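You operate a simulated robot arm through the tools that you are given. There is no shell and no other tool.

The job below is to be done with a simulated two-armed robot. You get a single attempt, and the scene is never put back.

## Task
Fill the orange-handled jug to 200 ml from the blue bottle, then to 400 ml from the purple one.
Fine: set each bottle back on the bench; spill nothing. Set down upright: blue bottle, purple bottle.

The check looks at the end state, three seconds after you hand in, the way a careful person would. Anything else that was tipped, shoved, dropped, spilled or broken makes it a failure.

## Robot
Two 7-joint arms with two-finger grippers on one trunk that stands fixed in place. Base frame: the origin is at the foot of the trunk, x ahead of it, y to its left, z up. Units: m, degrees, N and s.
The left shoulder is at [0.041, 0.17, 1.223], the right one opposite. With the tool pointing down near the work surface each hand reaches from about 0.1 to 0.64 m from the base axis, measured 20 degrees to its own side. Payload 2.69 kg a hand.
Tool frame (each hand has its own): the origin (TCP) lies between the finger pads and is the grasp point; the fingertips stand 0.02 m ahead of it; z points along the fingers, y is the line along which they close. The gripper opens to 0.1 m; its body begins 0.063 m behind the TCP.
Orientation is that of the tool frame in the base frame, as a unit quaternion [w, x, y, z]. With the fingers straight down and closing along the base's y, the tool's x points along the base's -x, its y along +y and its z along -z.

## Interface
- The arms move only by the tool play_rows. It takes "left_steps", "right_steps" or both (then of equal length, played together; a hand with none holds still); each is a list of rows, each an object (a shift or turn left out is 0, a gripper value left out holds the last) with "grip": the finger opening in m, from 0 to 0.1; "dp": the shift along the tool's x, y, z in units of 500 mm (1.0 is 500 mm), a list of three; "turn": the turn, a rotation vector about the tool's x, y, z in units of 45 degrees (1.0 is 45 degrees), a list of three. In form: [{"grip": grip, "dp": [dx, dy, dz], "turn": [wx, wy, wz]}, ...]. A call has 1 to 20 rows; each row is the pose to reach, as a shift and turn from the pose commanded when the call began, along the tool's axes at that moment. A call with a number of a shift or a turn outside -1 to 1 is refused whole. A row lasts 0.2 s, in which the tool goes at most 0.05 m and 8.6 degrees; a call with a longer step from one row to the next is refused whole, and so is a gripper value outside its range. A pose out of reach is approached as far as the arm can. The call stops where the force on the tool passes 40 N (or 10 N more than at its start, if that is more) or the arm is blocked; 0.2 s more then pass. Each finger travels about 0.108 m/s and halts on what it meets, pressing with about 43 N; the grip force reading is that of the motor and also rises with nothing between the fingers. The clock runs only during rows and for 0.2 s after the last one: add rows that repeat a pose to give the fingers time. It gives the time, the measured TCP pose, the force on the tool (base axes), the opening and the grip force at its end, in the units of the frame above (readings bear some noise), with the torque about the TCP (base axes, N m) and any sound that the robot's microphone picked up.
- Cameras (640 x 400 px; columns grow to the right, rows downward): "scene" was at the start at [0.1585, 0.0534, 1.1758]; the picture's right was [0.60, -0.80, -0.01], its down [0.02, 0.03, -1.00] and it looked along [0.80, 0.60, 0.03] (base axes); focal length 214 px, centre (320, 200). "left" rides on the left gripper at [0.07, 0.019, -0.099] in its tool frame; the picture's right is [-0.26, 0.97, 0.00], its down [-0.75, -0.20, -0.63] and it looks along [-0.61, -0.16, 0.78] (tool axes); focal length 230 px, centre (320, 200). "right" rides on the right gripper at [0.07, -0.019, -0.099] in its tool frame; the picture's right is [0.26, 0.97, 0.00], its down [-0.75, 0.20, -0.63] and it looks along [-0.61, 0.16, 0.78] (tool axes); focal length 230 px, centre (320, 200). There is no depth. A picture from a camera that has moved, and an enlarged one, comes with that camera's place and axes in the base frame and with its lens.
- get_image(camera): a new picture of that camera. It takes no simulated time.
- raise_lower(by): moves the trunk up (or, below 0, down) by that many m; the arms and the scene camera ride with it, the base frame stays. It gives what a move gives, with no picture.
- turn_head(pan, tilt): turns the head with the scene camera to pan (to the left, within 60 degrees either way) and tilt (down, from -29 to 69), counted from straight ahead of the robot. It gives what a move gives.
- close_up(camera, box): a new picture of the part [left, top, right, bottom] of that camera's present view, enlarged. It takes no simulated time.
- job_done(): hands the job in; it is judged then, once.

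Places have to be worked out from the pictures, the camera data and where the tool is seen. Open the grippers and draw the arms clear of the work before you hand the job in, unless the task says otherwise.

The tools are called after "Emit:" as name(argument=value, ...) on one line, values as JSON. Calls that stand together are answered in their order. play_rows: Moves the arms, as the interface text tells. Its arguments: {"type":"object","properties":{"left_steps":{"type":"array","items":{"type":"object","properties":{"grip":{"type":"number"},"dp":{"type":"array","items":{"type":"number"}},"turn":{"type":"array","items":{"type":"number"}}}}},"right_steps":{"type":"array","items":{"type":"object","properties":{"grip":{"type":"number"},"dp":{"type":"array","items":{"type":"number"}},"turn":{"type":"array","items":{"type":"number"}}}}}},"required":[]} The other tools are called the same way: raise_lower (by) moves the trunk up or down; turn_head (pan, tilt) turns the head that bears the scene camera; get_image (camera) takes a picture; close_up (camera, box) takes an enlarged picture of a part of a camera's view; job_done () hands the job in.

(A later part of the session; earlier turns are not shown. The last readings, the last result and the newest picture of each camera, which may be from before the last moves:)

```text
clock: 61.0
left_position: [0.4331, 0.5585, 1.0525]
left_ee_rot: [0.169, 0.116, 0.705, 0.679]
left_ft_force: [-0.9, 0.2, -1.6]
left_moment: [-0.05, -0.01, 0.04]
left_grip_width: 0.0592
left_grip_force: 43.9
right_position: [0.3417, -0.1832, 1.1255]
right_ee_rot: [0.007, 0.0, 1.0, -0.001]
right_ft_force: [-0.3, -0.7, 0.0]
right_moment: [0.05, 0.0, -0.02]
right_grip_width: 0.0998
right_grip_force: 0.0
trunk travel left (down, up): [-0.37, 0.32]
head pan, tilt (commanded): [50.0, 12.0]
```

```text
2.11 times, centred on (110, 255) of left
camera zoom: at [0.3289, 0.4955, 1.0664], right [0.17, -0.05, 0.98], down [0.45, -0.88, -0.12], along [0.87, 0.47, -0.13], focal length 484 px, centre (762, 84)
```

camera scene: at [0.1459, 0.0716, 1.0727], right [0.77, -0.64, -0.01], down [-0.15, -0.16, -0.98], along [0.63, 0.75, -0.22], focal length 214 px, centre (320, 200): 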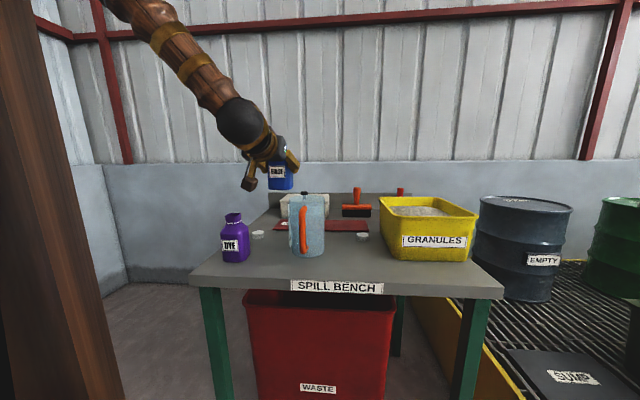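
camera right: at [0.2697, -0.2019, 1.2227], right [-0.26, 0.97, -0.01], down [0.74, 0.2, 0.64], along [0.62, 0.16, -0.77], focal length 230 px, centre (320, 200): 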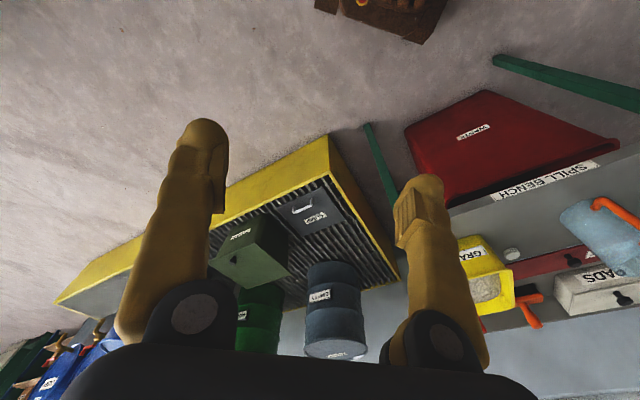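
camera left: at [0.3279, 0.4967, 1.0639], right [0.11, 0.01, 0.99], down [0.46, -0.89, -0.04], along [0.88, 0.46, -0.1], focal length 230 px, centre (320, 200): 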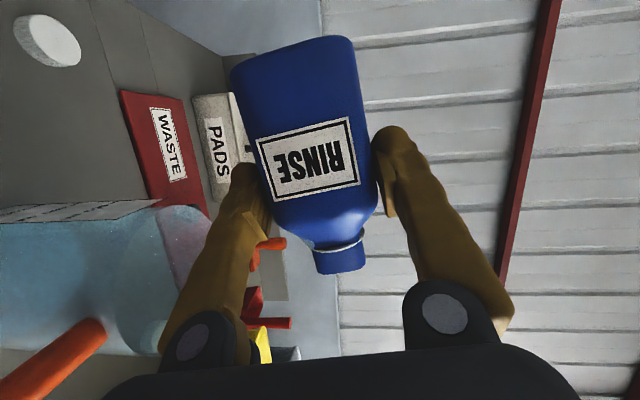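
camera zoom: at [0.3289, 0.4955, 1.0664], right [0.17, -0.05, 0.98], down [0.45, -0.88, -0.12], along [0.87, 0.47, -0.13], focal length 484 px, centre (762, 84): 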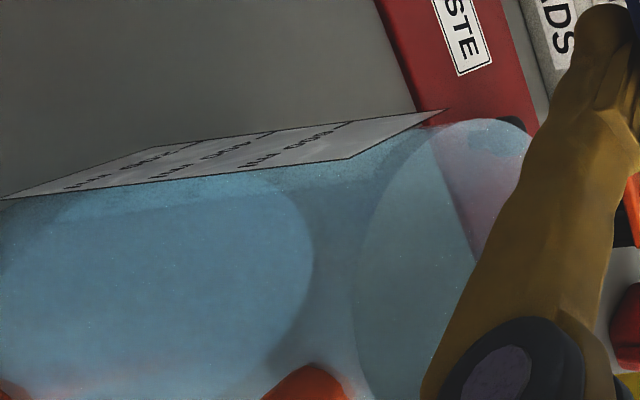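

The surface edge is now at y≈122, about 135 to 145 ml. I tilt another 4°.

Emit:
play_rows(left_steps=[{"turn": [-0.017, 0.001, 0.041]}, {"turn": [-0.035, 0.001, 0.082]}, {"turn": [-0.035, 0.001, 0.082]}, {"turn": [-0.035, 0.001, 0.082]}, {"turn": [-0.035, 0.001, 0.082]}, {"turn": [-0.035, 0.001, 0.082]}, {"turn": [-0.035, 0.001, 0.082]}])

Emit:
close_up(camera="scene", box=[288, 225, 332, 260])

Emit:
close_up(camera="left", box=[0, 160, 220, 350])

```text
clock: 62.6
left_position: [0.4311, 0.5592, 1.0526]
left_ee_rot: [0.148, 0.135, 0.692, 0.693]
left_ft_force: [0.7, -0.7, -0.8]
left_moment: [-0.06, 0.02, -0.01]
left_grip_width: 0.0592
left_grip_force: 42.9
right_position: [0.3411, -0.1832, 1.1261]
right_ee_rot: [0.008, 0.0, 1.0, 0.0]
right_ft_force: [0.1, 0.9, 0.2]
right_moment: [0.02, -0.01, 0.02]
right_grip_width: 0.1
right_grip_force: 0.1
trunk travel left (down, up): [-0.37, 0.32]
head pan, tilt (commanded): [50.0, 12.0]
```

```text
11.43 times, centred on (310, 242) of scene
camera zoom: at [0.1458, 0.0715, 1.0727], right [0.77, -0.64, -0.01], down [-0.15, -0.16, -0.98], along [0.62, 0.75, -0.22], focal length 2451 px, centre (434, -286)
```

zoom: 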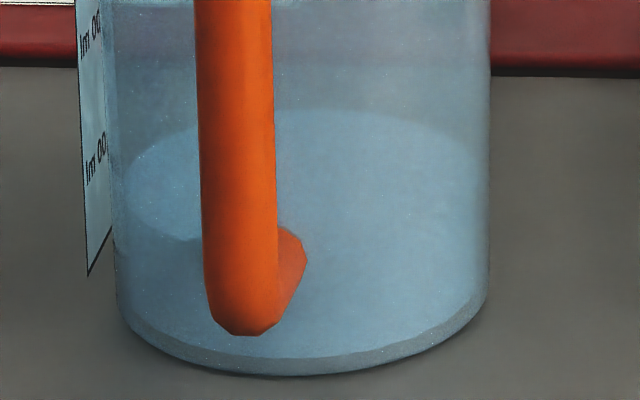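

```text
2.11 times, centred on (110, 255) of left
camera zoom: at [0.3294, 0.4947, 1.0682], right [0.22, -0.1, 0.97], down [0.45, -0.87, -0.19], along [0.87, 0.48, -0.15], focal length 484 px, centre (762, 84)
```

zoom: 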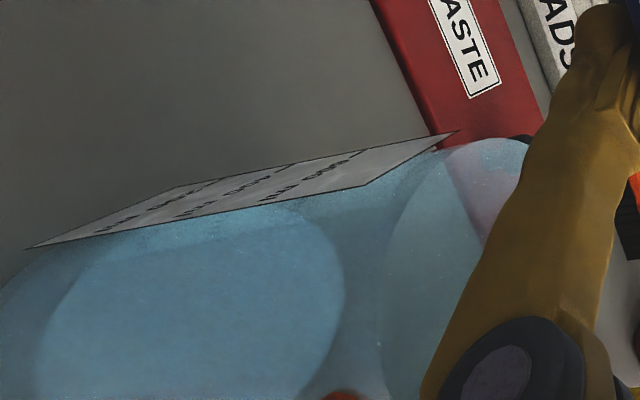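

The surface edge is at y≈109, about 160 ml; the yield per degree is dropping. I tilt 5° more.

Emit:
play_rows(left_steps=[{"turn": [-0.022, 0.001, 0.051]}, {"turn": [-0.043, 0.001, 0.102]}, {"turn": [-0.043, 0.001, 0.102]}, {"turn": [-0.043, 0.001, 0.102]}, {"turn": [-0.043, 0.001, 0.102]}, {"turn": [-0.043, 0.001, 0.102]}, {"turn": [-0.043, 0.001, 0.102]}, {"turn": [-0.043, 0.001, 0.102]}])

Emit:
close_up(camera="scene", box=[288, 225, 332, 260])

Emit:
get_image(camera="left")

```text
clock: 64.4
left_position: [0.4329, 0.5584, 1.0519]
left_ee_rot: [0.122, 0.16, 0.674, 0.711]
left_ft_force: [0.7, -0.3, -1.3]
left_moment: [-0.02, -0.02, 0.01]
left_grip_width: 0.0589
left_grip_force: 43.1
right_position: [0.3429, -0.1832, 1.1253]
right_ee_rot: [0.007, 0.0, 1.0, -0.001]
right_ft_force: [0.6, -0.4, 0.2]
right_moment: [0.02, 0.0, 0.05]
right_grip_width: 0.1001
right_grip_force: 0.2
trunk travel left (down, up): [-0.37, 0.32]
head pan, tilt (commanded): [50.0, 12.0]
```

```text
11.43 times, centred on (310, 242) of scene
camera zoom: at [0.1458, 0.0714, 1.0727], right [0.77, -0.64, -0.01], down [-0.15, -0.16, -0.98], along [0.62, 0.75, -0.22], focal length 2451 px, centre (434, -286)
```

zoom: 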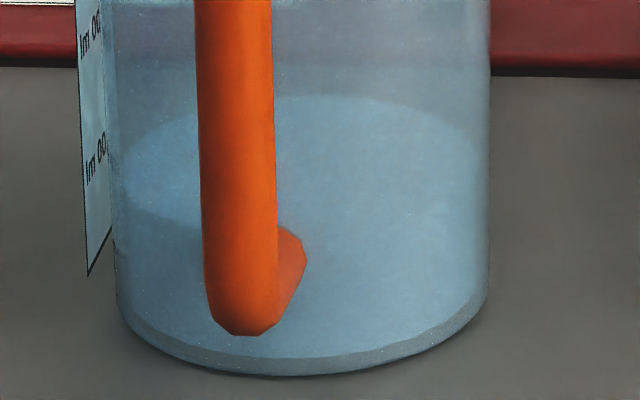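

```text
taken
camera left: at [0.331, 0.4933, 1.0708], right [0.28, -0.16, 0.95], down [0.43, -0.86, -0.27], along [0.86, 0.49, -0.17], focal length 230 px, centre (320, 200)
```

left: 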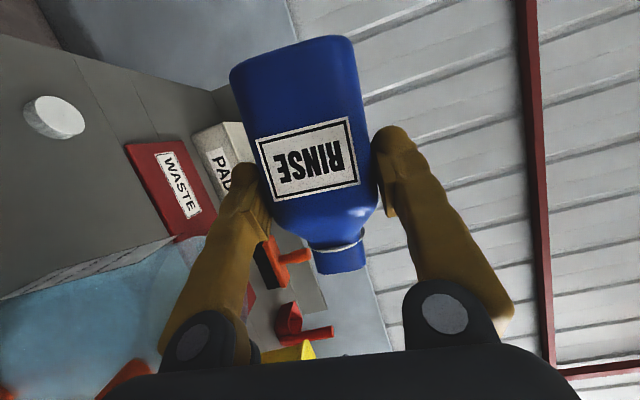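

The surface edge is at y≈95, an estimated 170 to 190 ml, and the flow has stopped. I zoom in tightly where the liquid meets the scale strip for a finer reading.

Emit:
close_up(camera="scene", box=[292, 224, 308, 250])

Emit:
close_up(camera="left", box=[0, 225, 190, 345])

```text
15.38 times, centred on (300, 237) of scene
camera zoom: at [0.1458, 0.0714, 1.0727], right [0.77, -0.64, -0.01], down [-0.15, -0.16, -0.98], along [0.62, 0.75, -0.22], focal length 3300 px, centre (628, -369)
```

zoom: 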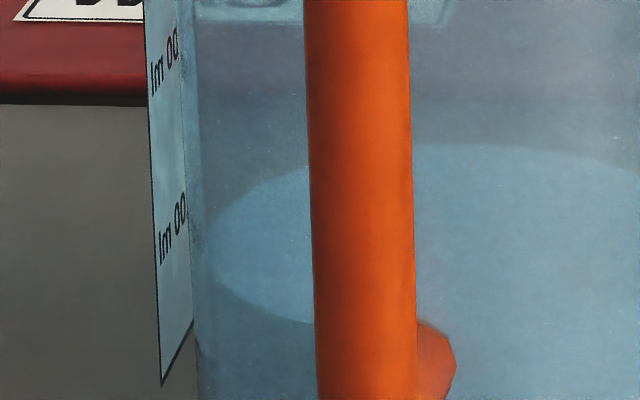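

```text
3.33 times, centred on (95, 285) of left
camera zoom: at [0.331, 0.4933, 1.0708], right [0.28, -0.16, 0.95], down [0.43, -0.86, -0.27], along [0.86, 0.49, -0.17], focal length 767 px, centre (1070, -83)
```

zoom: 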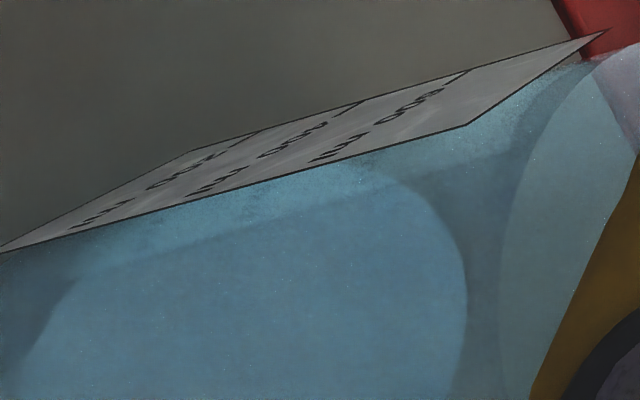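

Fitting the surface ellipse and cross-checking it against the 200 ml row on the strip, I get about 176 ml. The 200 row sits about 13 px higher, at y≈82. I tilt about 5° more to bring it close.

Emit:
play_rows(left_steps=[{"turn": [-0.022, 0.001, 0.051]}, {"turn": [-0.043, 0.001, 0.102]}, {"turn": [-0.043, 0.001, 0.102]}, {"turn": [-0.043, 0.001, 0.102]}, {"turn": [-0.043, 0.001, 0.102]}, {"turn": [-0.043, 0.001, 0.102]}, {"turn": [-0.043, 0.001, 0.102]}, {"turn": [-0.043, 0.001, 0.102]}])

Emit:
close_up(camera="scene", box=[288, 225, 332, 260])

Emit:
close_up(camera="scene", box=[292, 224, 308, 250])

```text
clock: 66.2
left_position: [0.432, 0.5585, 1.0524]
left_ee_rot: [0.095, 0.184, 0.655, 0.726]
left_ft_force: [0.3, -0.5, -0.6]
left_moment: [-0.02, -0.01, 0.0]
left_grip_width: 0.059
left_grip_force: 42.9
right_position: [0.3414, -0.1844, 1.1251]
right_ee_rot: [0.008, 0.0, 1.0, -0.001]
right_ft_force: [-0.4, -0.3, 1.4]
right_moment: [0.0, -0.02, 0.02]
right_grip_width: 0.1
right_grip_force: 0.0
trunk travel left (down, up): [-0.37, 0.32]
head pan, tilt (commanded): [50.0, 12.0]
```

```text
11.43 times, centred on (310, 242) of scene
camera zoom: at [0.1458, 0.0714, 1.0727], right [0.77, -0.64, -0.01], down [-0.15, -0.16, -0.98], along [0.62, 0.75, -0.22], focal length 2451 px, centre (434, -286)
```

zoom: 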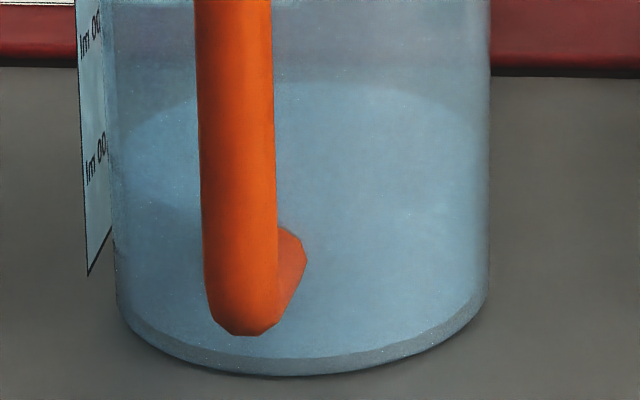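

```text
15.38 times, centred on (300, 237) of scene
camera zoom: at [0.1458, 0.0714, 1.0727], right [0.77, -0.64, -0.01], down [-0.15, -0.16, -0.98], along [0.62, 0.75, -0.22], focal length 3300 px, centre (628, -369)
```

zoom: 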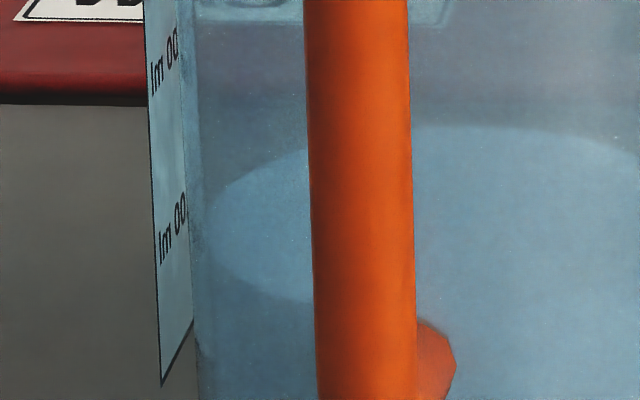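

The surface's left edge now lines up with the 200 ml row (y≈228 against 229) and the back edge is at the y=82 target, so about 200 ml is in. I roll the bottle back upright.

Emit:
play_rows(left_steps=[{"turn": [0.065, -0.002, -0.154]}, {"turn": [0.13, -0.004, -0.307]}, {"turn": [0.196, -0.006, -0.46]}, {"turn": [0.261, -0.009, -0.614]}, {"turn": [0.326, -0.011, -0.768]}, {"turn": [0.391, -0.013, -0.921]}, {"turn": [0.391, -0.013, -0.921]}])

Emit:
play_rows(left_steps=[{"turn": [0.065, -0.002, -0.154]}, {"turn": [0.13, -0.004, -0.307]}, {"turn": [0.196, -0.006, -0.46]}, {"turn": [0.261, -0.009, -0.614]}, {"turn": [0.326, -0.011, -0.768]}, {"turn": [0.391, -0.013, -0.921]}, {"turn": [0.391, -0.013, -0.921]}])

Emit:
close_up(camera="scene", box=[288, 225, 332, 260])

```text
clock: 67.8
left_position: [0.4327, 0.5586, 1.0508]
left_ee_rot: [0.32, -0.043, 0.779, 0.538]
left_ft_force: [-0.3, -1.0, 0.3]
left_moment: [-0.01, 0.01, 0.01]
left_grip_width: 0.0587
left_grip_force: 42.8
right_position: [0.3419, -0.1843, 1.1244]
right_ee_rot: [0.008, 0.0, 1.0, -0.001]
right_ft_force: [0.6, -0.2, 0.8]
right_moment: [-0.05, 0.01, -0.01]
right_grip_width: 0.0999
right_grip_force: 0.0
trunk travel left (down, up): [-0.37, 0.32]
head pan, tilt (commanded): [50.0, 12.0]
```

```text
clock: 69.4
left_position: [0.4323, 0.5568, 1.0517]
left_ee_rot: [0.496, -0.265, 0.783, 0.267]
left_ft_force: [-0.5, -0.8, -0.2]
left_moment: [-0.03, 0.01, -0.02]
left_grip_width: 0.0588
left_grip_force: 43.0
right_position: [0.3425, -0.1835, 1.1252]
right_ee_rot: [0.007, 0.0, 1.0, -0.001]
right_ft_force: [0.3, 0.4, 0.7]
right_moment: [-0.02, -0.01, 0.02]
right_grip_width: 0.1001
right_grip_force: 0.0
trunk travel left (down, up): [-0.37, 0.32]
head pan, tilt (commanded): [50.0, 12.0]
```

```text
11.43 times, centred on (310, 242) of scene
camera zoom: at [0.146, 0.0712, 1.0727], right [0.77, -0.64, -0.01], down [-0.15, -0.16, -0.98], along [0.63, 0.75, -0.22], focal length 2451 px, centre (434, -286)
```

zoom: 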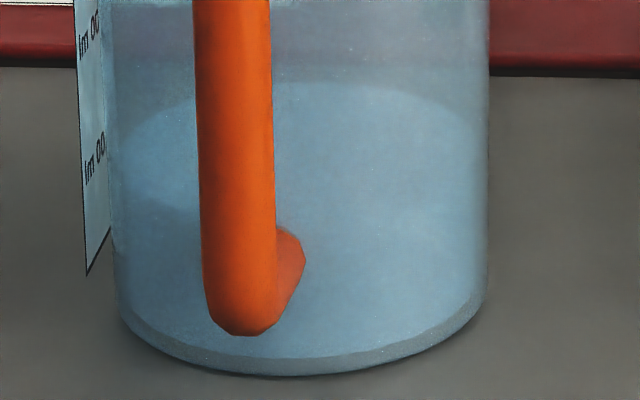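

The level is steady at the 200 row. I finish the last 10° of roll-back to bring the bottle fully upright.

Emit:
play_rows(left_steps=[{"turn": [0.043, -0.001, -0.102]}, {"turn": [0.083, -0.003, -0.195]}, {"turn": [0.083, -0.003, -0.195]}, {"turn": [0.083, -0.003, -0.195]}])

Emit:
get_image(camera="scene")

Emit:
get_image(camera="left")

```text
clock: 70.4
left_position: [0.4284, 0.5596, 1.0369]
left_ee_rot: [0.509, -0.304, 0.778, 0.209]
left_ft_force: [-0.5, 0.3, -0.2]
left_moment: [-0.01, 0.02, -0.01]
left_grip_width: 0.0589
left_grip_force: 43.3
right_position: [0.3431, -0.1841, 1.1245]
right_ee_rot: [0.008, 0.0, 1.0, -0.001]
right_ft_force: [0.2, 1.0, -0.1]
right_moment: [0.01, -0.02, 0.02]
right_grip_width: 0.1001
right_grip_force: 0.1
trunk travel left (down, up): [-0.37, 0.32]
head pan, tilt (commanded): [50.0, 12.0]
```

```text
taken
camera scene: at [0.1458, 0.0714, 1.0727], right [0.77, -0.64, -0.01], down [-0.15, -0.16, -0.98], along [0.63, 0.75, -0.22], focal length 214 px, centre (320, 200)
```

scene: 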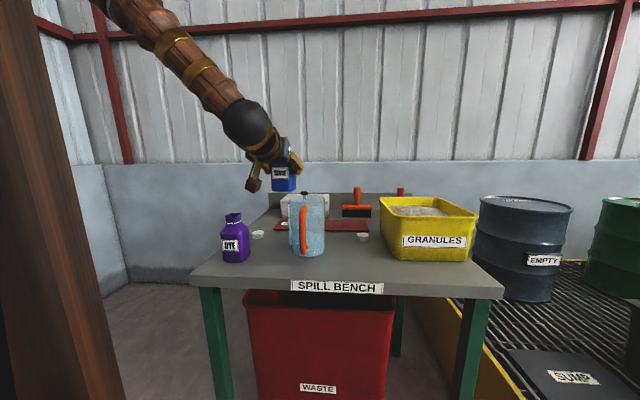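

```text
taken
camera left: at [0.3308, 0.491, 1.0122], right [-0.58, 0.77, 0.25], down [-0.06, -0.35, 0.93], along [0.81, 0.53, 0.25], focal length 230 px, centre (320, 200)
```

left: 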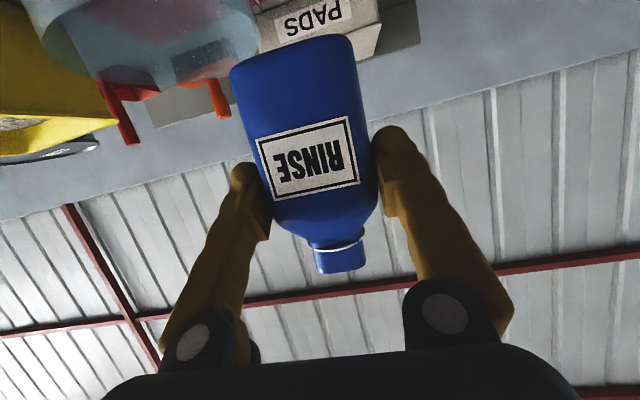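

The bottle is upright and sits 2 cm above the rim. I raise it a little, then carry it back over to the right, in front of its original place.

Emit:
play_rows(left_steps=[{"dp": [-0.02, 0, -0.009]}, {"dp": [-0.046, 0, -0.02]}, {"dp": [-0.046, -0.03, -0.033]}, {"dp": [-0.038, -0.08, -0.055]}, {"dp": [-0.027, -0.14, -0.08]}, {"dp": [-0.016, -0.2, -0.106]}, {"dp": [-0.004, -0.26, -0.132]}, {"dp": [0.012, -0.32, -0.158]}, {"dp": [0.025, -0.375, -0.182]}, {"dp": [0.038, -0.42, -0.2]}, {"dp": [0.046, -0.445, -0.21]}, {"dp": [0.046, -0.445, -0.21]}, {"dp": [0.046, -0.445, -0.21]}])

```text
clock: 73.2
left_position: [0.5069, 0.3241, 1.0716]
left_ee_rot: [0.524, -0.306, 0.768, 0.205]
left_ft_force: [-0.4, -0.7, -0.6]
left_moment: [-0.03, 0.04, 0.02]
left_grip_width: 0.059
left_grip_force: 43.0
right_position: [0.3433, -0.1826, 1.1251]
right_ee_rot: [0.008, 0.0, 1.0, -0.001]
right_ft_force: [0.3, -1.1, -0.2]
right_moment: [-0.03, 0.01, -0.02]
right_grip_width: 0.1002
right_grip_force: 0.0
trunk travel left (down, up): [-0.37, 0.32]
head pan, tilt (commanded): [50.0, 12.0]
```

Back at s=0.119, n=0.590 with the original orientation. I lower the trunk 17 cm, which also gives a flatter view of the jug scale.

Emit:
raise_lower(by=-0.17)

Emit:
get_image(camera="scene")

Emit:
get_image(camera="left")

```text
clock: 75.1
left_position: [0.5063, 0.3252, 0.9012]
left_ee_rot: [0.525, -0.306, 0.768, 0.205]
left_ft_force: [-0.4, 0.5, -1.8]
left_moment: [-0.01, 0.0, -0.02]
left_grip_width: 0.0588
left_grip_force: 42.9
right_position: [0.3414, -0.1832, 0.9558]
right_ee_rot: [0.007, -0.001, 1.0, -0.001]
right_ft_force: [-0.3, 0.0, -1.0]
right_moment: [0.0, 0.0, 0.0]
right_grip_width: 0.1001
right_grip_force: 0.1
trunk travel left (down, up): [-0.2, 0.49]
head pan, tilt (commanded): [50.0, 12.0]
```

```text
taken
camera scene: at [0.1428, 0.0714, 0.9028], right [0.77, -0.64, -0.01], down [-0.15, -0.16, -0.98], along [0.63, 0.75, -0.22], focal length 214 px, centre (320, 200)
```

scene: 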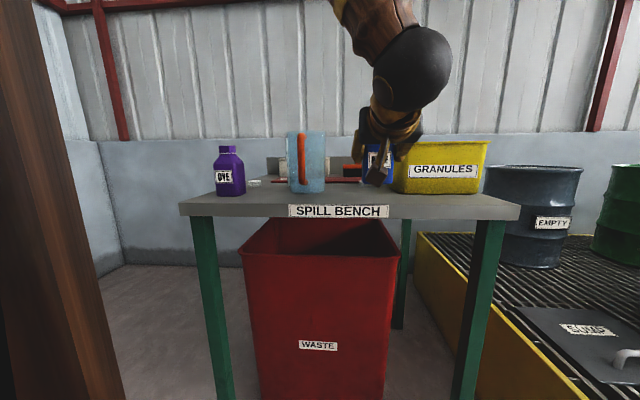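

```text
taken
camera left: at [0.4093, 0.2576, 0.873], right [-0.59, 0.77, 0.23], down [-0.09, -0.35, 0.93], along [0.8, 0.53, 0.28], focal length 230 px, centre (320, 200)
```

left: 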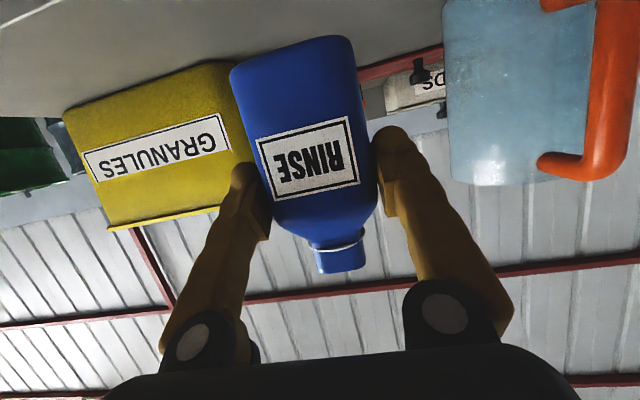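

The view of the jug is flatter now. I zoom in to read the surface against the strip before setting the blue bottle down.

Emit:
close_up(camera="scene", box=[280, 125, 332, 200])

Emit:
close_up(camera="scene", box=[282, 158, 312, 196])

```text
5.33 times, centred on (306, 162) of scene
camera zoom: at [0.1428, 0.0714, 0.9028], right [0.77, -0.64, -0.01], down [-0.15, -0.16, -0.98], along [0.63, 0.75, -0.22], focal length 1144 px, centre (395, 400)
```

zoom: 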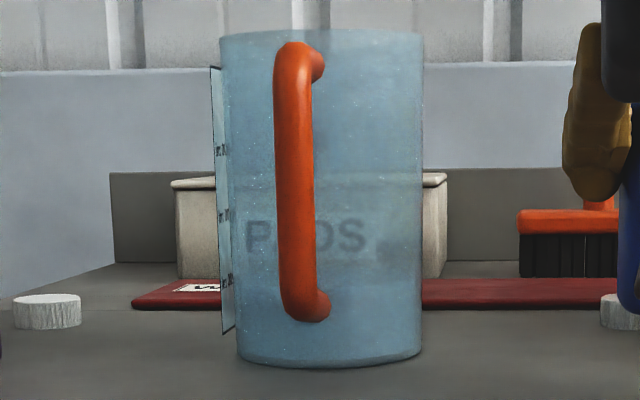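

```text
10.53 times, centred on (297, 177) of scene
camera zoom: at [0.1428, 0.0714, 0.9028], right [0.77, -0.64, -0.01], down [-0.15, -0.16, -0.98], along [0.63, 0.75, -0.22], focal length 2258 px, centre (562, 442)
```

zoom: 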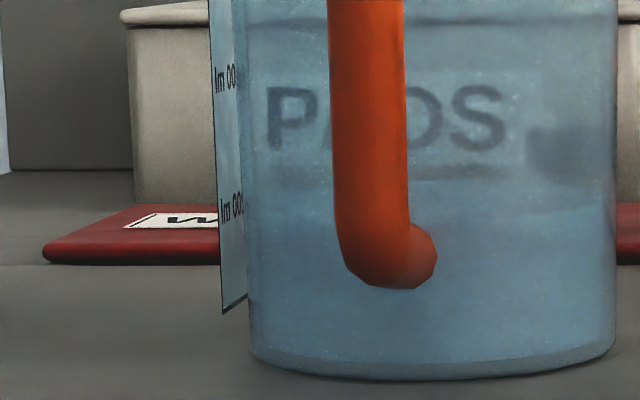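

The surface is visible as a band near the 200 row. I zoom in further on the left and right walls to pin its exact level.

Emit:
close_up(camera="scene", box=[290, 170, 314, 185])

Emit:
close_up(camera="scene", box=[308, 170, 332, 185])

```text
16.00 times, centred on (302, 178) of scene
camera zoom: at [0.1428, 0.0714, 0.9028], right [0.77, -0.64, -0.01], down [-0.15, -0.16, -0.98], along [0.63, 0.75, -0.22], focal length 3432 px, centre (608, 560)
```

zoom: 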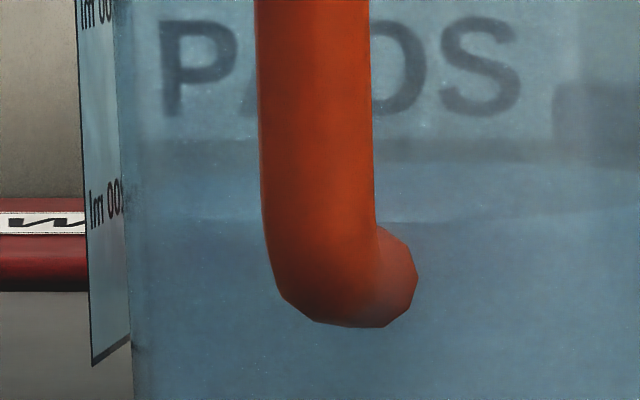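

```text
16.00 times, centred on (320, 178) of scene
camera zoom: at [0.1428, 0.0714, 0.9028], right [0.77, -0.64, -0.01], down [-0.15, -0.16, -0.98], along [0.63, 0.75, -0.22], focal length 3432 px, centre (320, 560)
```

zoom: 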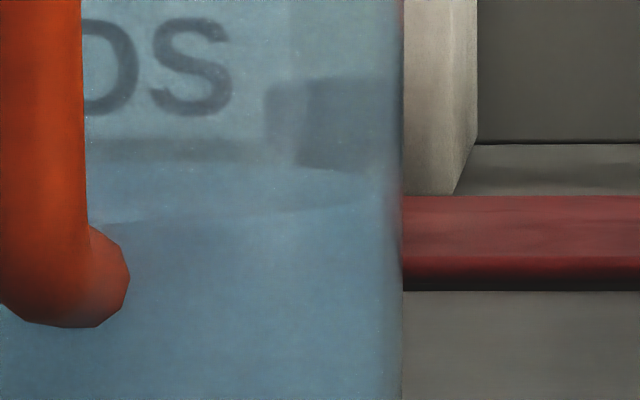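

By this flatter view the level is z≈0.8385 and the floor z≈0.8044, so about 205 to 218 ml depending on the scale's exact spacing; I'll verify from the strip side later. Now I advance 3 cm and lower the blue bottle gently toward the bench.

Emit:
play_rows(left_steps=[{"dp": [-0.011, 0, 0.028]}, {"dp": [-0.022, 0, 0.056]}, {"dp": [-0.007, 0, 0.062]}, {"dp": [0.008, 0, 0.068]}, {"dp": [0.022, 0, 0.074]}, {"dp": [0.034, 0, 0.078]}, {"dp": [0.041, 0, 0.081]}, {"dp": [0.041, 0, 0.081]}, {"dp": [0.041, 0, 0.081]}])

Emit:
get_image(camera="left")

Emit:
close_up(camera="scene", box=[320, 120, 460, 220])

```text
clock: 77.1
left_position: [0.5296, 0.3447, 0.8673]
left_ee_rot: [0.524, -0.306, 0.768, 0.205]
left_ft_force: [0.1, 0.0, -1.6]
left_moment: [0.02, 0.01, -0.01]
left_grip_width: 0.0586
left_grip_force: 43.1
right_position: [0.3407, -0.1833, 0.9556]
right_ee_rot: [0.008, 0.001, 1.0, -0.001]
right_ft_force: [-0.3, 0.9, -0.5]
right_moment: [0.0, -0.02, -0.03]
right_grip_width: 0.1001
right_grip_force: 0.1
trunk travel left (down, up): [-0.2, 0.49]
head pan, tilt (commanded): [50.0, 12.0]
```

```text
taken
camera left: at [0.4323, 0.2776, 0.8389], right [-0.59, 0.77, 0.23], down [-0.09, -0.35, 0.93], along [0.8, 0.53, 0.28], focal length 230 px, centre (320, 200)
```

left: 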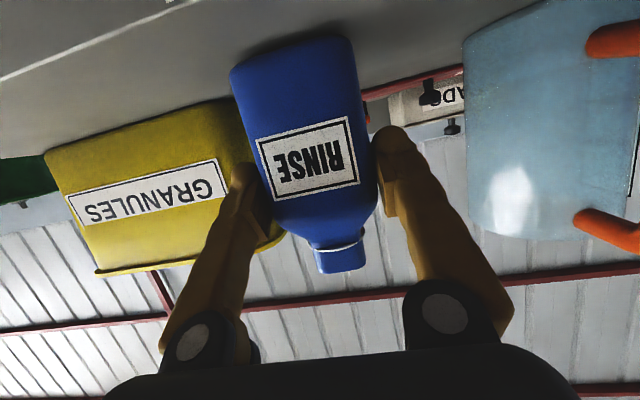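

```text
4.00 times, centred on (390, 170) of scene
camera zoom: at [0.1429, 0.0714, 0.9027], right [0.77, -0.64, -0.01], down [-0.15, -0.16, -0.98], along [0.63, 0.75, -0.22], focal length 858 px, centre (40, 320)
```

zoom: 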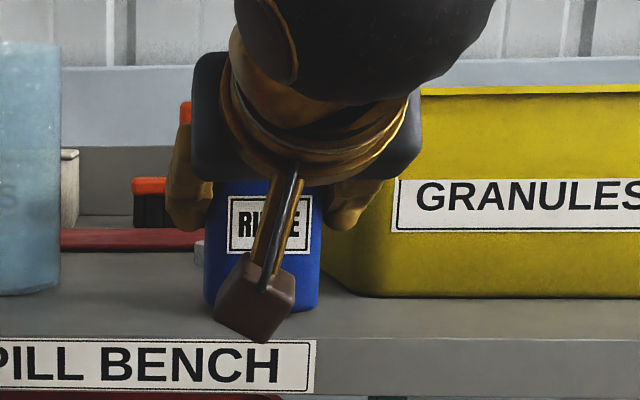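

The bottle hovers about 2 mm above the bench. I lower the last few millimetres and look for contact in the force reading.

Emit:
play_rows(left_steps=[{"dp": [0.003, 0, 0.001]}, {"dp": [0.006, 0, 0.0023]}, {"dp": [0.006, 0, 0.0023]}])

```text
clock: 77.9
left_position: [0.5299, 0.3442, 0.8644]
left_ee_rot: [0.524, -0.306, 0.768, 0.204]
left_ft_force: [0.0, 0.3, -0.1]
left_moment: [0.03, -0.03, 0.0]
left_grip_width: 0.0588
left_grip_force: 43.1
right_position: [0.3417, -0.1834, 0.9563]
right_ee_rot: [0.008, 0.001, 1.0, -0.001]
right_ft_force: [0.2, -0.6, 0.0]
right_moment: [-0.03, -0.01, -0.02]
right_grip_width: 0.1001
right_grip_force: 0.1
trunk travel left (down, up): [-0.2, 0.49]
head pan, tilt (commanded): [50.0, 12.0]
```

At z=0.8644 the load reading is near zero, so it is touching or nearly so. I lower 1.5 mm more to confirm contact.

Emit:
play_rows(left_steps=[{"dp": [0.0028, 0, 0.0011]}, {"dp": [0.0028, 0, 0.0011]}, {"dp": [0.0028, 0, 0.0011]}])

```text
clock: 78.7
left_position: [0.5308, 0.3442, 0.8654]
left_ee_rot: [0.525, -0.306, 0.768, 0.204]
left_ft_force: [0.4, 2.5, 8.7]
left_moment: [0.23, 0.2, -0.02]
left_grip_width: 0.0587
left_grip_force: 42.8
right_position: [0.342, -0.1833, 0.9549]
right_ee_rot: [0.007, 0.0, 1.0, 0.0]
right_ft_force: [0.1, 0.8, -0.4]
right_moment: [0.02, -0.03, 0.02]
right_grip_width: 0.0999
right_grip_force: 0.2
trunk travel left (down, up): [-0.2, 0.49]
head pan, tilt (commanded): [50.0, 12.0]
```

Firm contact at 8.7 N. I relieve it by a millimetre and open the fingers slowly to 82 mm.

Emit:
play_rows(left_steps=[{"dp": [-0.002, 0, -0.0008]}, {"dp": [-0.002, 0, -0.0008], "grip": 0.062}, {"dp": [-0.002, 0, -0.0008], "grip": 0.07}, {"dp": [-0.002, 0, -0.0008], "grip": 0.08}, {"dp": [-0.002, 0, -0.0008], "grip": 0.085}, {"dp": [-0.002, 0, -0.0008]}, {"dp": [-0.002, 0, -0.0008]}])

Emit:
get_image(camera="left")

Emit:
close_up(camera="scene", box=[320, 120, 460, 220])

```text
clock: 80.3
left_position: [0.5298, 0.3448, 0.8644]
left_ee_rot: [0.525, -0.305, 0.768, 0.203]
left_ft_force: [-0.2, 0.1, 0.0]
left_moment: [0.01, 0.0, -0.04]
left_grip_width: 0.0849
left_grip_force: 0.1
right_position: [0.3422, -0.183, 0.9559]
right_ee_rot: [0.008, 0.0, 1.0, -0.001]
right_ft_force: [0.5, -1.0, -0.1]
right_moment: [-0.02, -0.04, 0.02]
right_grip_width: 0.0998
right_grip_force: 0.0
trunk travel left (down, up): [-0.2, 0.49]
head pan, tilt (commanded): [50.0, 12.0]
```

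```text
taken
camera left: at [0.4317, 0.2778, 0.8358], right [-0.59, 0.77, 0.23], down [-0.09, -0.35, 0.93], along [0.8, 0.53, 0.28], focal length 230 px, centre (320, 200)
```

left: 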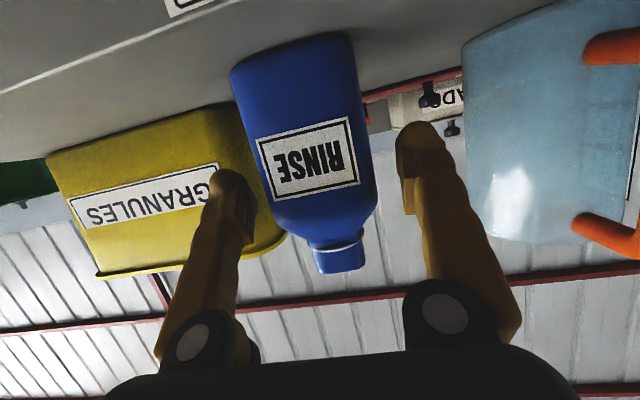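

```text
4.00 times, centred on (390, 170) of scene
camera zoom: at [0.1428, 0.0714, 0.9027], right [0.77, -0.64, -0.01], down [-0.15, -0.16, -0.98], along [0.63, 0.75, -0.22], focal length 858 px, centre (40, 320)
```

zoom: 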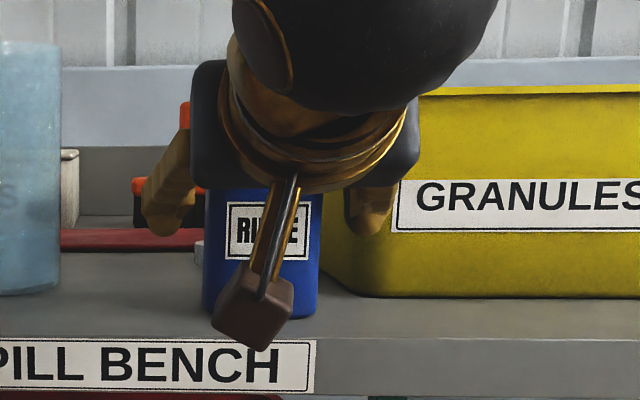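

The blue bottle stands freely upright. I retreat straight back 12 cm.

Emit:
play_rows(left_steps=[{"dp": [0.015, 0, -0.038]}, {"dp": [0.037, 0, -0.093]}, {"dp": [0.059, 0, -0.149]}, {"dp": [0.081, 0, -0.205]}, {"dp": [0.088, 0, -0.223]}, {"dp": [0.088, 0, -0.223]}])

Emit:
get_image(camera="left")

Emit:
get_image(camera="scene")

```text
clock: 81.7
left_position: [0.4417, 0.2635, 0.8656]
left_ee_rot: [0.524, -0.305, 0.768, 0.204]
left_ft_force: [0.6, -1.1, 0.3]
left_moment: [-0.01, 0.01, 0.02]
left_grip_width: 0.0849
left_grip_force: 0.0
right_position: [0.3421, -0.183, 0.9555]
right_ee_rot: [0.008, 0.0, 1.0, -0.001]
right_ft_force: [-0.3, 0.2, 1.0]
right_moment: [-0.03, 0.01, -0.01]
right_grip_width: 0.1
right_grip_force: 0.0
trunk travel left (down, up): [-0.2, 0.49]
head pan, tilt (commanded): [50.0, 12.0]
```

```text
taken
camera left: at [0.3445, 0.1966, 0.8366], right [-0.59, 0.77, 0.23], down [-0.09, -0.35, 0.93], along [0.8, 0.53, 0.28], focal length 230 px, centre (320, 200)
```

left: 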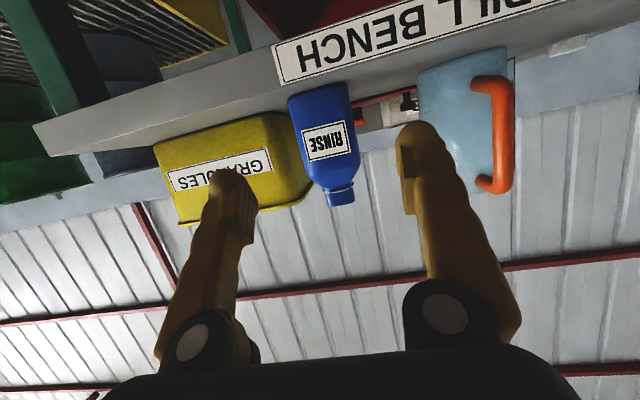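

```text
taken
camera scene: at [0.1428, 0.0714, 0.9027], right [0.77, -0.64, -0.01], down [-0.15, -0.16, -0.98], along [0.63, 0.75, -0.22], focal length 214 px, centre (320, 200)
```

scene: 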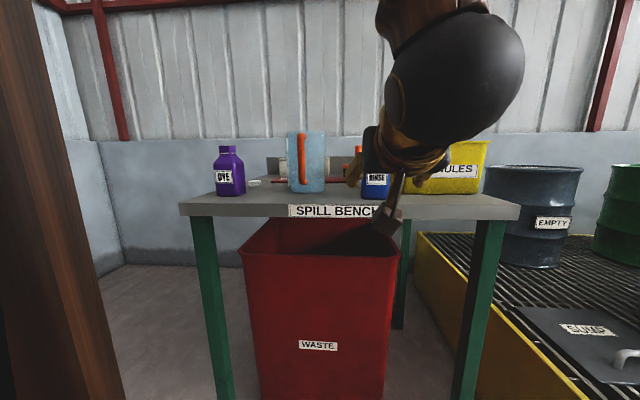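

The retreat is clean. I zoom in on the purple bottle to measure its yaw and place before moving to it.

Emit:
close_up(camera="scene", box=[200, 130, 270, 205])

```text
5.33 times, centred on (235, 168) of scene
camera zoom: at [0.1428, 0.0714, 0.9027], right [0.77, -0.64, -0.01], down [-0.15, -0.16, -0.98], along [0.63, 0.75, -0.22], focal length 1144 px, centre (773, 373)
```

zoom: 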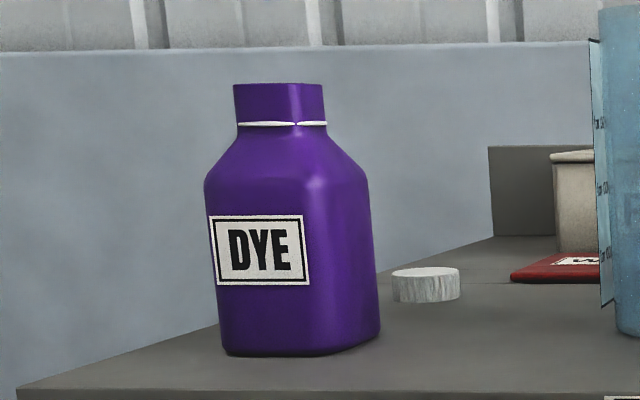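

The purple bottle measures about 0.115 m tall with full-width sides up to z≈0.867, and it is yawed about 3° from the bench line. I lift the hand 10 cm and start moving left in front of the bench, adjusting yaw and pitch by 3°.

Emit:
play_rows(left_steps=[{"dp": [-0.06, 0.03, -0.024], "grip": 0.1}, {"dp": [-0.12, 0.09, -0.047]}, {"dp": [-0.17, 0.16, -0.067], "turn": [-0.02, 0.022, -0.008]}, {"dp": [-0.186, 0.23, -0.073], "turn": [-0.04, 0.044, -0.016]}, {"dp": [-0.186, 0.3, -0.073], "turn": [-0.062, 0.067, -0.0245]}, {"dp": [-0.186, 0.36, -0.073], "turn": [-0.062, 0.067, -0.0245]}, {"dp": [-0.186, 0.4, -0.073], "turn": [-0.062, 0.067, -0.0245]}, {"dp": [-0.186, 0.4, -0.073], "turn": [-0.062, 0.067, -0.0245]}])

Emit:
get_image(camera="left")

```text
clock: 83.5
left_position: [0.3724, 0.4238, 0.9903]
left_ee_rot: [0.493, -0.33, 0.776, 0.212]
left_ft_force: [0.3, 0.6, 0.9]
left_moment: [0.02, -0.02, -0.02]
left_grip_width: 0.1002
left_grip_force: 0.0
left hand out of reach, approached as far as the arm can: row 3, 4, 5, 6, 7, 8
right_position: [0.3423, -0.1829, 0.9546]
right_ee_rot: [0.008, 0.001, 1.0, -0.002]
right_ft_force: [0.1, 0.1, 0.1]
right_moment: [0.03, 0.01, -0.02]
right_grip_width: 0.1001
right_grip_force: 0.0
trunk travel left (down, up): [-0.2, 0.49]
head pan, tilt (commanded): [50.0, 12.0]
```

```text
taken
camera left: at [0.2771, 0.3511, 0.9694], right [-0.62, 0.75, 0.24], down [-0.03, -0.32, 0.95], along [0.78, 0.58, 0.22], focal length 230 px, centre (320, 200)
```

left: 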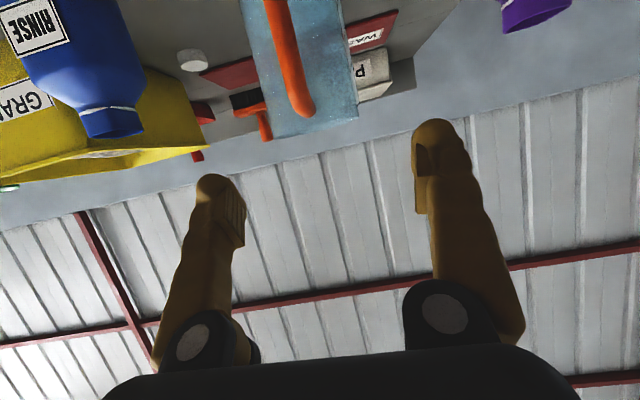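

The arm can't fold enough at this trunk height (it stopped at (0.372, 0.424, 0.990)). I raise the trunk 17 cm so the shoulder sits higher, then bring the hand over the purple bottle.

Emit:
raise_lower(by=0.17)

```text
clock: 85.4
left_position: [0.3732, 0.4267, 1.1578]
left_ee_rot: [0.49, -0.333, 0.777, 0.213]
left_ft_force: [0.3, -0.3, -0.2]
left_moment: [0.03, 0.02, -0.04]
left_grip_width: 0.0999
left_grip_force: 0.1
right_position: [0.3412, -0.1827, 1.1248]
right_ee_rot: [0.007, 0.0, 1.0, -0.001]
right_ft_force: [0.0, 1.0, 0.3]
right_moment: [-0.01, 0.0, -0.02]
right_grip_width: 0.1002
right_grip_force: 0.0
trunk travel left (down, up): [-0.37, 0.32]
head pan, tilt (commanded): [50.0, 12.0]
```

The orientation is az 46.7°, pitch 25°. I move over the purple bottle, staying above its top at z≈0.985.

Emit:
play_rows(left_steps=[{"dp": [0.03, 0.048, 0.036]}, {"dp": [0.065, 0.096, 0.078]}, {"dp": [0.1, 0.143, 0.12]}, {"dp": [0.137, 0.19, 0.163]}, {"dp": [0.174, 0.238, 0.207]}, {"dp": [0.21, 0.286, 0.25]}, {"dp": [0.246, 0.334, 0.293]}, {"dp": [0.246, 0.334, 0.293]}, {"dp": [0.246, 0.334, 0.293]}])

Emit:
get_image(camera="left")

Emit:
get_image(camera="scene")

```text
clock: 87.4
left_position: [0.3146, 0.5831, 1.0084]
left_ee_rot: [0.497, -0.331, 0.774, 0.211]
left_ft_force: [0.1, -0.5, -0.5]
left_moment: [-0.01, 0.0, 0.04]
left_grip_width: 0.1002
left_grip_force: 0.0
left hand out of reach, approached as far as the arm can: row 1, 2, 3, 4, 7, 8, 9
right_position: [0.3422, -0.1826, 1.1251]
right_ee_rot: [0.007, 0.0, 1.0, -0.002]
right_ft_force: [0.3, -1.0, 0.6]
right_moment: [-0.01, -0.03, 0.01]
right_grip_width: 0.1002
right_grip_force: 0.2
trunk travel left (down, up): [-0.37, 0.32]
head pan, tilt (commanded): [50.0, 12.0]
```

```text
taken
camera left: at [0.2197, 0.51, 0.9862], right [-0.62, 0.75, 0.23], down [-0.04, -0.32, 0.95], along [0.78, 0.58, 0.23], focal length 230 px, centre (320, 200)
```

left: 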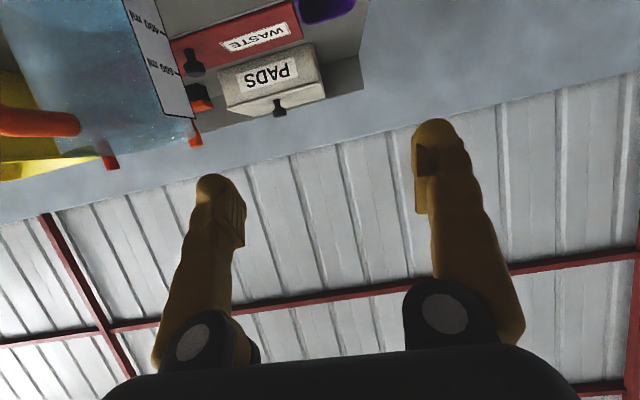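

```text
taken
camera scene: at [0.1456, 0.0713, 1.0727], right [0.77, -0.64, -0.01], down [-0.15, -0.16, -0.98], along [0.63, 0.75, -0.22], focal length 214 px, centre (320, 200)
```

scene: 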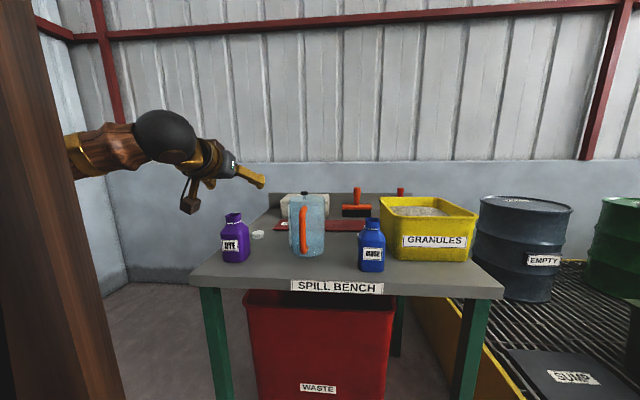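

Reach is still marginal here with the hand at azimuth 47°. I yaw the hand another 15° counter-clockwise, a more natural direction from the shoulder, and see whether the position becomes attainable.

Emit:
play_rows(left_steps=[{"turn": [-0.1, 0.0005, -0.048]}, {"turn": [-0.2, 0.001, -0.095]}, {"turn": [-0.301, 0.0015, -0.143]}, {"dp": [0, 0.005, 0.02], "turn": [-0.301, 0.0015, -0.143]}, {"dp": [0, 0.01, 0.04], "turn": [-0.301, 0.0015, -0.143]}, {"dp": [0, 0.01, 0.04], "turn": [-0.301, 0.0015, -0.143]}])

Emit:
get_image(camera="left")

```text
clock: 88.8
left_position: [0.3238, 0.5977, 0.9998]
left_ee_rot: [0.466, -0.43, 0.725, 0.271]
left_ft_force: [-0.5, 0.1, 0.2]
left_moment: [-0.01, 0.01, -0.03]
left_grip_width: 0.0997
left_grip_force: 0.1
left hand out of reach, approached as far as the arm can: row 1
right_position: [0.3412, -0.1834, 1.1256]
right_ee_rot: [0.009, 0.0, 1.0, -0.001]
right_ft_force: [0.7, 0.6, 0.2]
right_moment: [0.01, 0.02, -0.03]
right_grip_width: 0.1002
right_grip_force: 0.0
trunk travel left (down, up): [-0.37, 0.32]
head pan, tilt (commanded): [50.0, 12.0]
```

```text
taken
camera left: at [0.2505, 0.5033, 0.9782], right [-0.8, 0.56, 0.23], down [0.05, -0.32, 0.95], along [0.6, 0.76, 0.23], focal length 230 px, centre (320, 200)
```

left: 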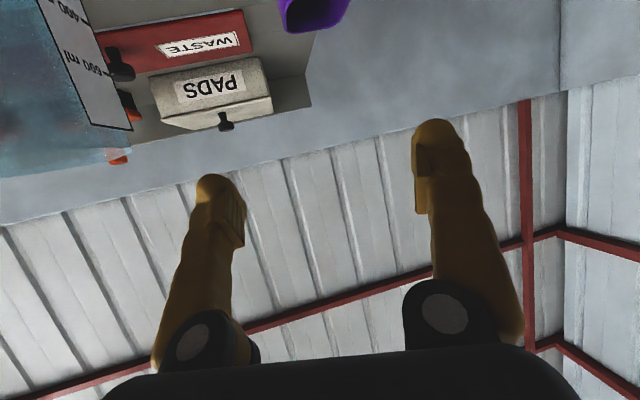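

Yawing helped (only one flagged row), and the purple mouth reprojects to (0.317, 0.618). To allow the aligned 47° grasp I raise the trunk 10 cm more and lower the arm correspondingly.

Emit:
raise_lower(by=0.1)

```text
clock: 90.2
left_position: [0.3241, 0.5982, 1.0994]
left_ee_rot: [0.465, -0.431, 0.724, 0.272]
left_ft_force: [0.6, 0.0, 0.1]
left_moment: [0.0, -0.01, -0.02]
left_grip_width: 0.1
left_grip_force: 0.1
right_position: [0.3421, -0.1833, 1.2247]
right_ee_rot: [0.008, -0.001, 1.0, -0.001]
right_ft_force: [0.1, -0.4, -0.2]
right_moment: [0.0, -0.05, 0.0]
right_grip_width: 0.1
right_grip_force: 0.0
trunk travel left (down, up): [-0.47, 0.22]
head pan, tilt (commanded): [50.0, 12.0]
```

Trunk raised. I lower the hand 11.5 cm while yawing back to azimuth 47° to test the aligned pose above the purple bottle.

Emit:
play_rows(left_steps=[{"dp": [0.05, 0.01, 0.025], "turn": [0.07, 0.0005, 0.033]}, {"dp": [0.1, 0.02, 0.05], "turn": [0.141, 0.001, 0.065]}, {"dp": [0.15, 0.03, 0.075], "turn": [0.212, 0.0016, 0.098]}, {"dp": [0.206, 0.041, 0.102], "turn": [0.2824, 0.0022, 0.1307]}, {"dp": [0.206, 0.041, 0.102], "turn": [0.2824, 0.0022, 0.1307]}, {"dp": [0.206, 0.041, 0.102], "turn": [0.2824, 0.0022, 0.1307]}])

Emit:
get_image(camera="left")

Emit:
get_image(camera="scene")

```text
clock: 91.6
left_position: [0.3013, 0.6104, 1.0772]
left_ee_rot: [0.446, -0.432, 0.728, 0.289]
left_ft_force: [-0.3, -0.1, -0.2]
left_moment: [-0.07, -0.03, -0.02]
left_grip_width: 0.0998
left_grip_force: 0.2
left hand out of reach, approached as far as the arm can: row 1, 2, 3, 4, 5, 6
right_position: [0.3429, -0.1842, 1.2238]
right_ee_rot: [0.008, 0.0, 1.0, -0.001]
right_ft_force: [-0.2, 0.4, -0.1]
right_moment: [-0.01, 0.0, 0.0]
right_grip_width: 0.1
right_grip_force: 0.1
trunk travel left (down, up): [-0.47, 0.22]
head pan, tilt (commanded): [50.0, 12.0]
```

```text
taken
camera left: at [0.2298, 0.514, 1.0594], right [-0.8, 0.54, 0.27], down [0.1, -0.32, 0.94], along [0.59, 0.78, 0.2], focal length 230 px, centre (320, 200)
```

left: 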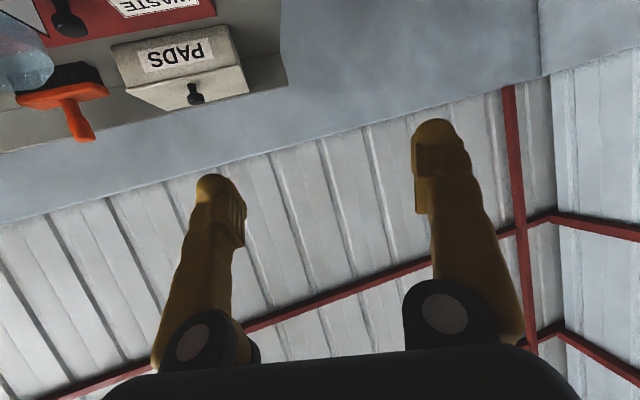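

```text
taken
camera scene: at [0.1475, 0.0716, 1.1727], right [0.77, -0.64, -0.01], down [-0.15, -0.16, -0.98], along [0.63, 0.75, -0.22], focal length 214 px, centre (320, 200)
```

scene: 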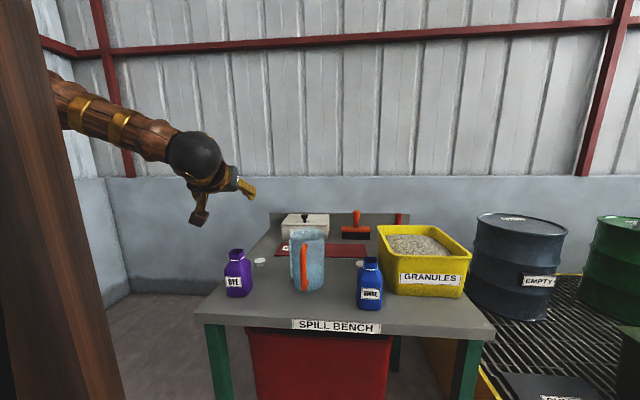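

Azimuth 47° isn't reachable for this arm here, but about 62° is comfortable. The fingers will square the bottle up by some 14° as they close. I lower toward the bottle at that azimuth.

Emit:
play_rows(left_steps=[{"dp": [0.045, -0.006, 0.024], "turn": [0, 0, -0.02]}, {"dp": [0.095, -0.012, 0.048], "turn": [0, 0, -0.05]}, {"dp": [0.143, -0.018, 0.073], "turn": [0, 0, -0.05]}, {"dp": [0.19, -0.025, 0.097], "turn": [0, 0, -0.05]}, {"dp": [0.19, -0.025, 0.097], "turn": [0, 0, -0.05]}, {"dp": [0.19, -0.025, 0.097], "turn": [0, 0, -0.05]}])

Emit:
get_image(camera="left")

Emit:
close_up(camera="scene", box=[170, 130, 350, 310])

```text
clock: 93.0
left_position: [0.3026, 0.6084, 1.0334]
left_ee_rot: [0.449, -0.445, 0.722, 0.281]
left_ft_force: [0.0, -0.2, 0.0]
left_moment: [-0.03, 0.01, 0.02]
left_grip_width: 0.1001
left_grip_force: 0.0
left hand out of reach, approached as far as the arm can: row 2, 3, 4, 5, 6
right_position: [0.3414, -0.1841, 1.2243]
right_ee_rot: [0.007, 0.0, 1.0, -0.001]
right_ft_force: [0.1, -0.3, 0.2]
right_moment: [-0.03, -0.03, 0.02]
right_grip_width: 0.0999
right_grip_force: 0.0
trunk travel left (down, up): [-0.47, 0.22]
head pan, tilt (commanded): [50.0, 12.0]
```

```text
taken
camera left: at [0.2342, 0.5113, 1.0136], right [-0.81, 0.53, 0.24], down [0.08, -0.3, 0.95], along [0.58, 0.79, 0.21], focal length 230 px, centre (320, 200)
```

left: 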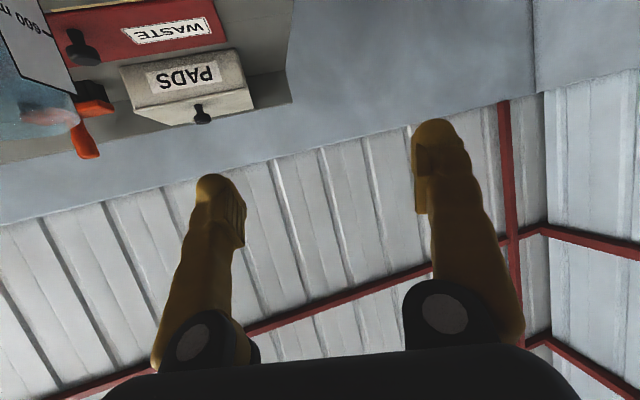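

```text
2.22 times, centred on (260, 220) of scene
camera zoom: at [0.147, 0.0709, 1.1728], right [0.77, -0.64, -0.01], down [-0.15, -0.16, -0.98], along [0.62, 0.75, -0.22], focal length 477 px, centre (453, 156)
```

zoom: 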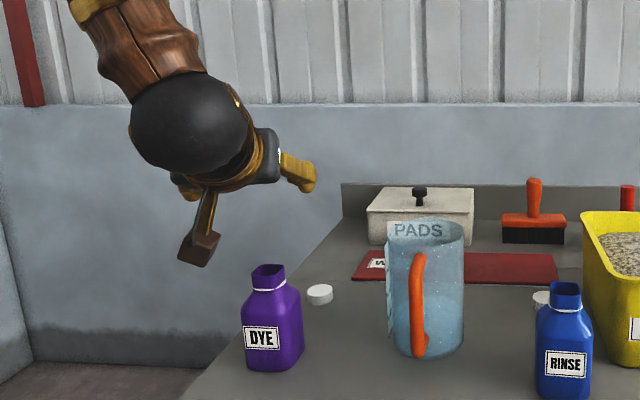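

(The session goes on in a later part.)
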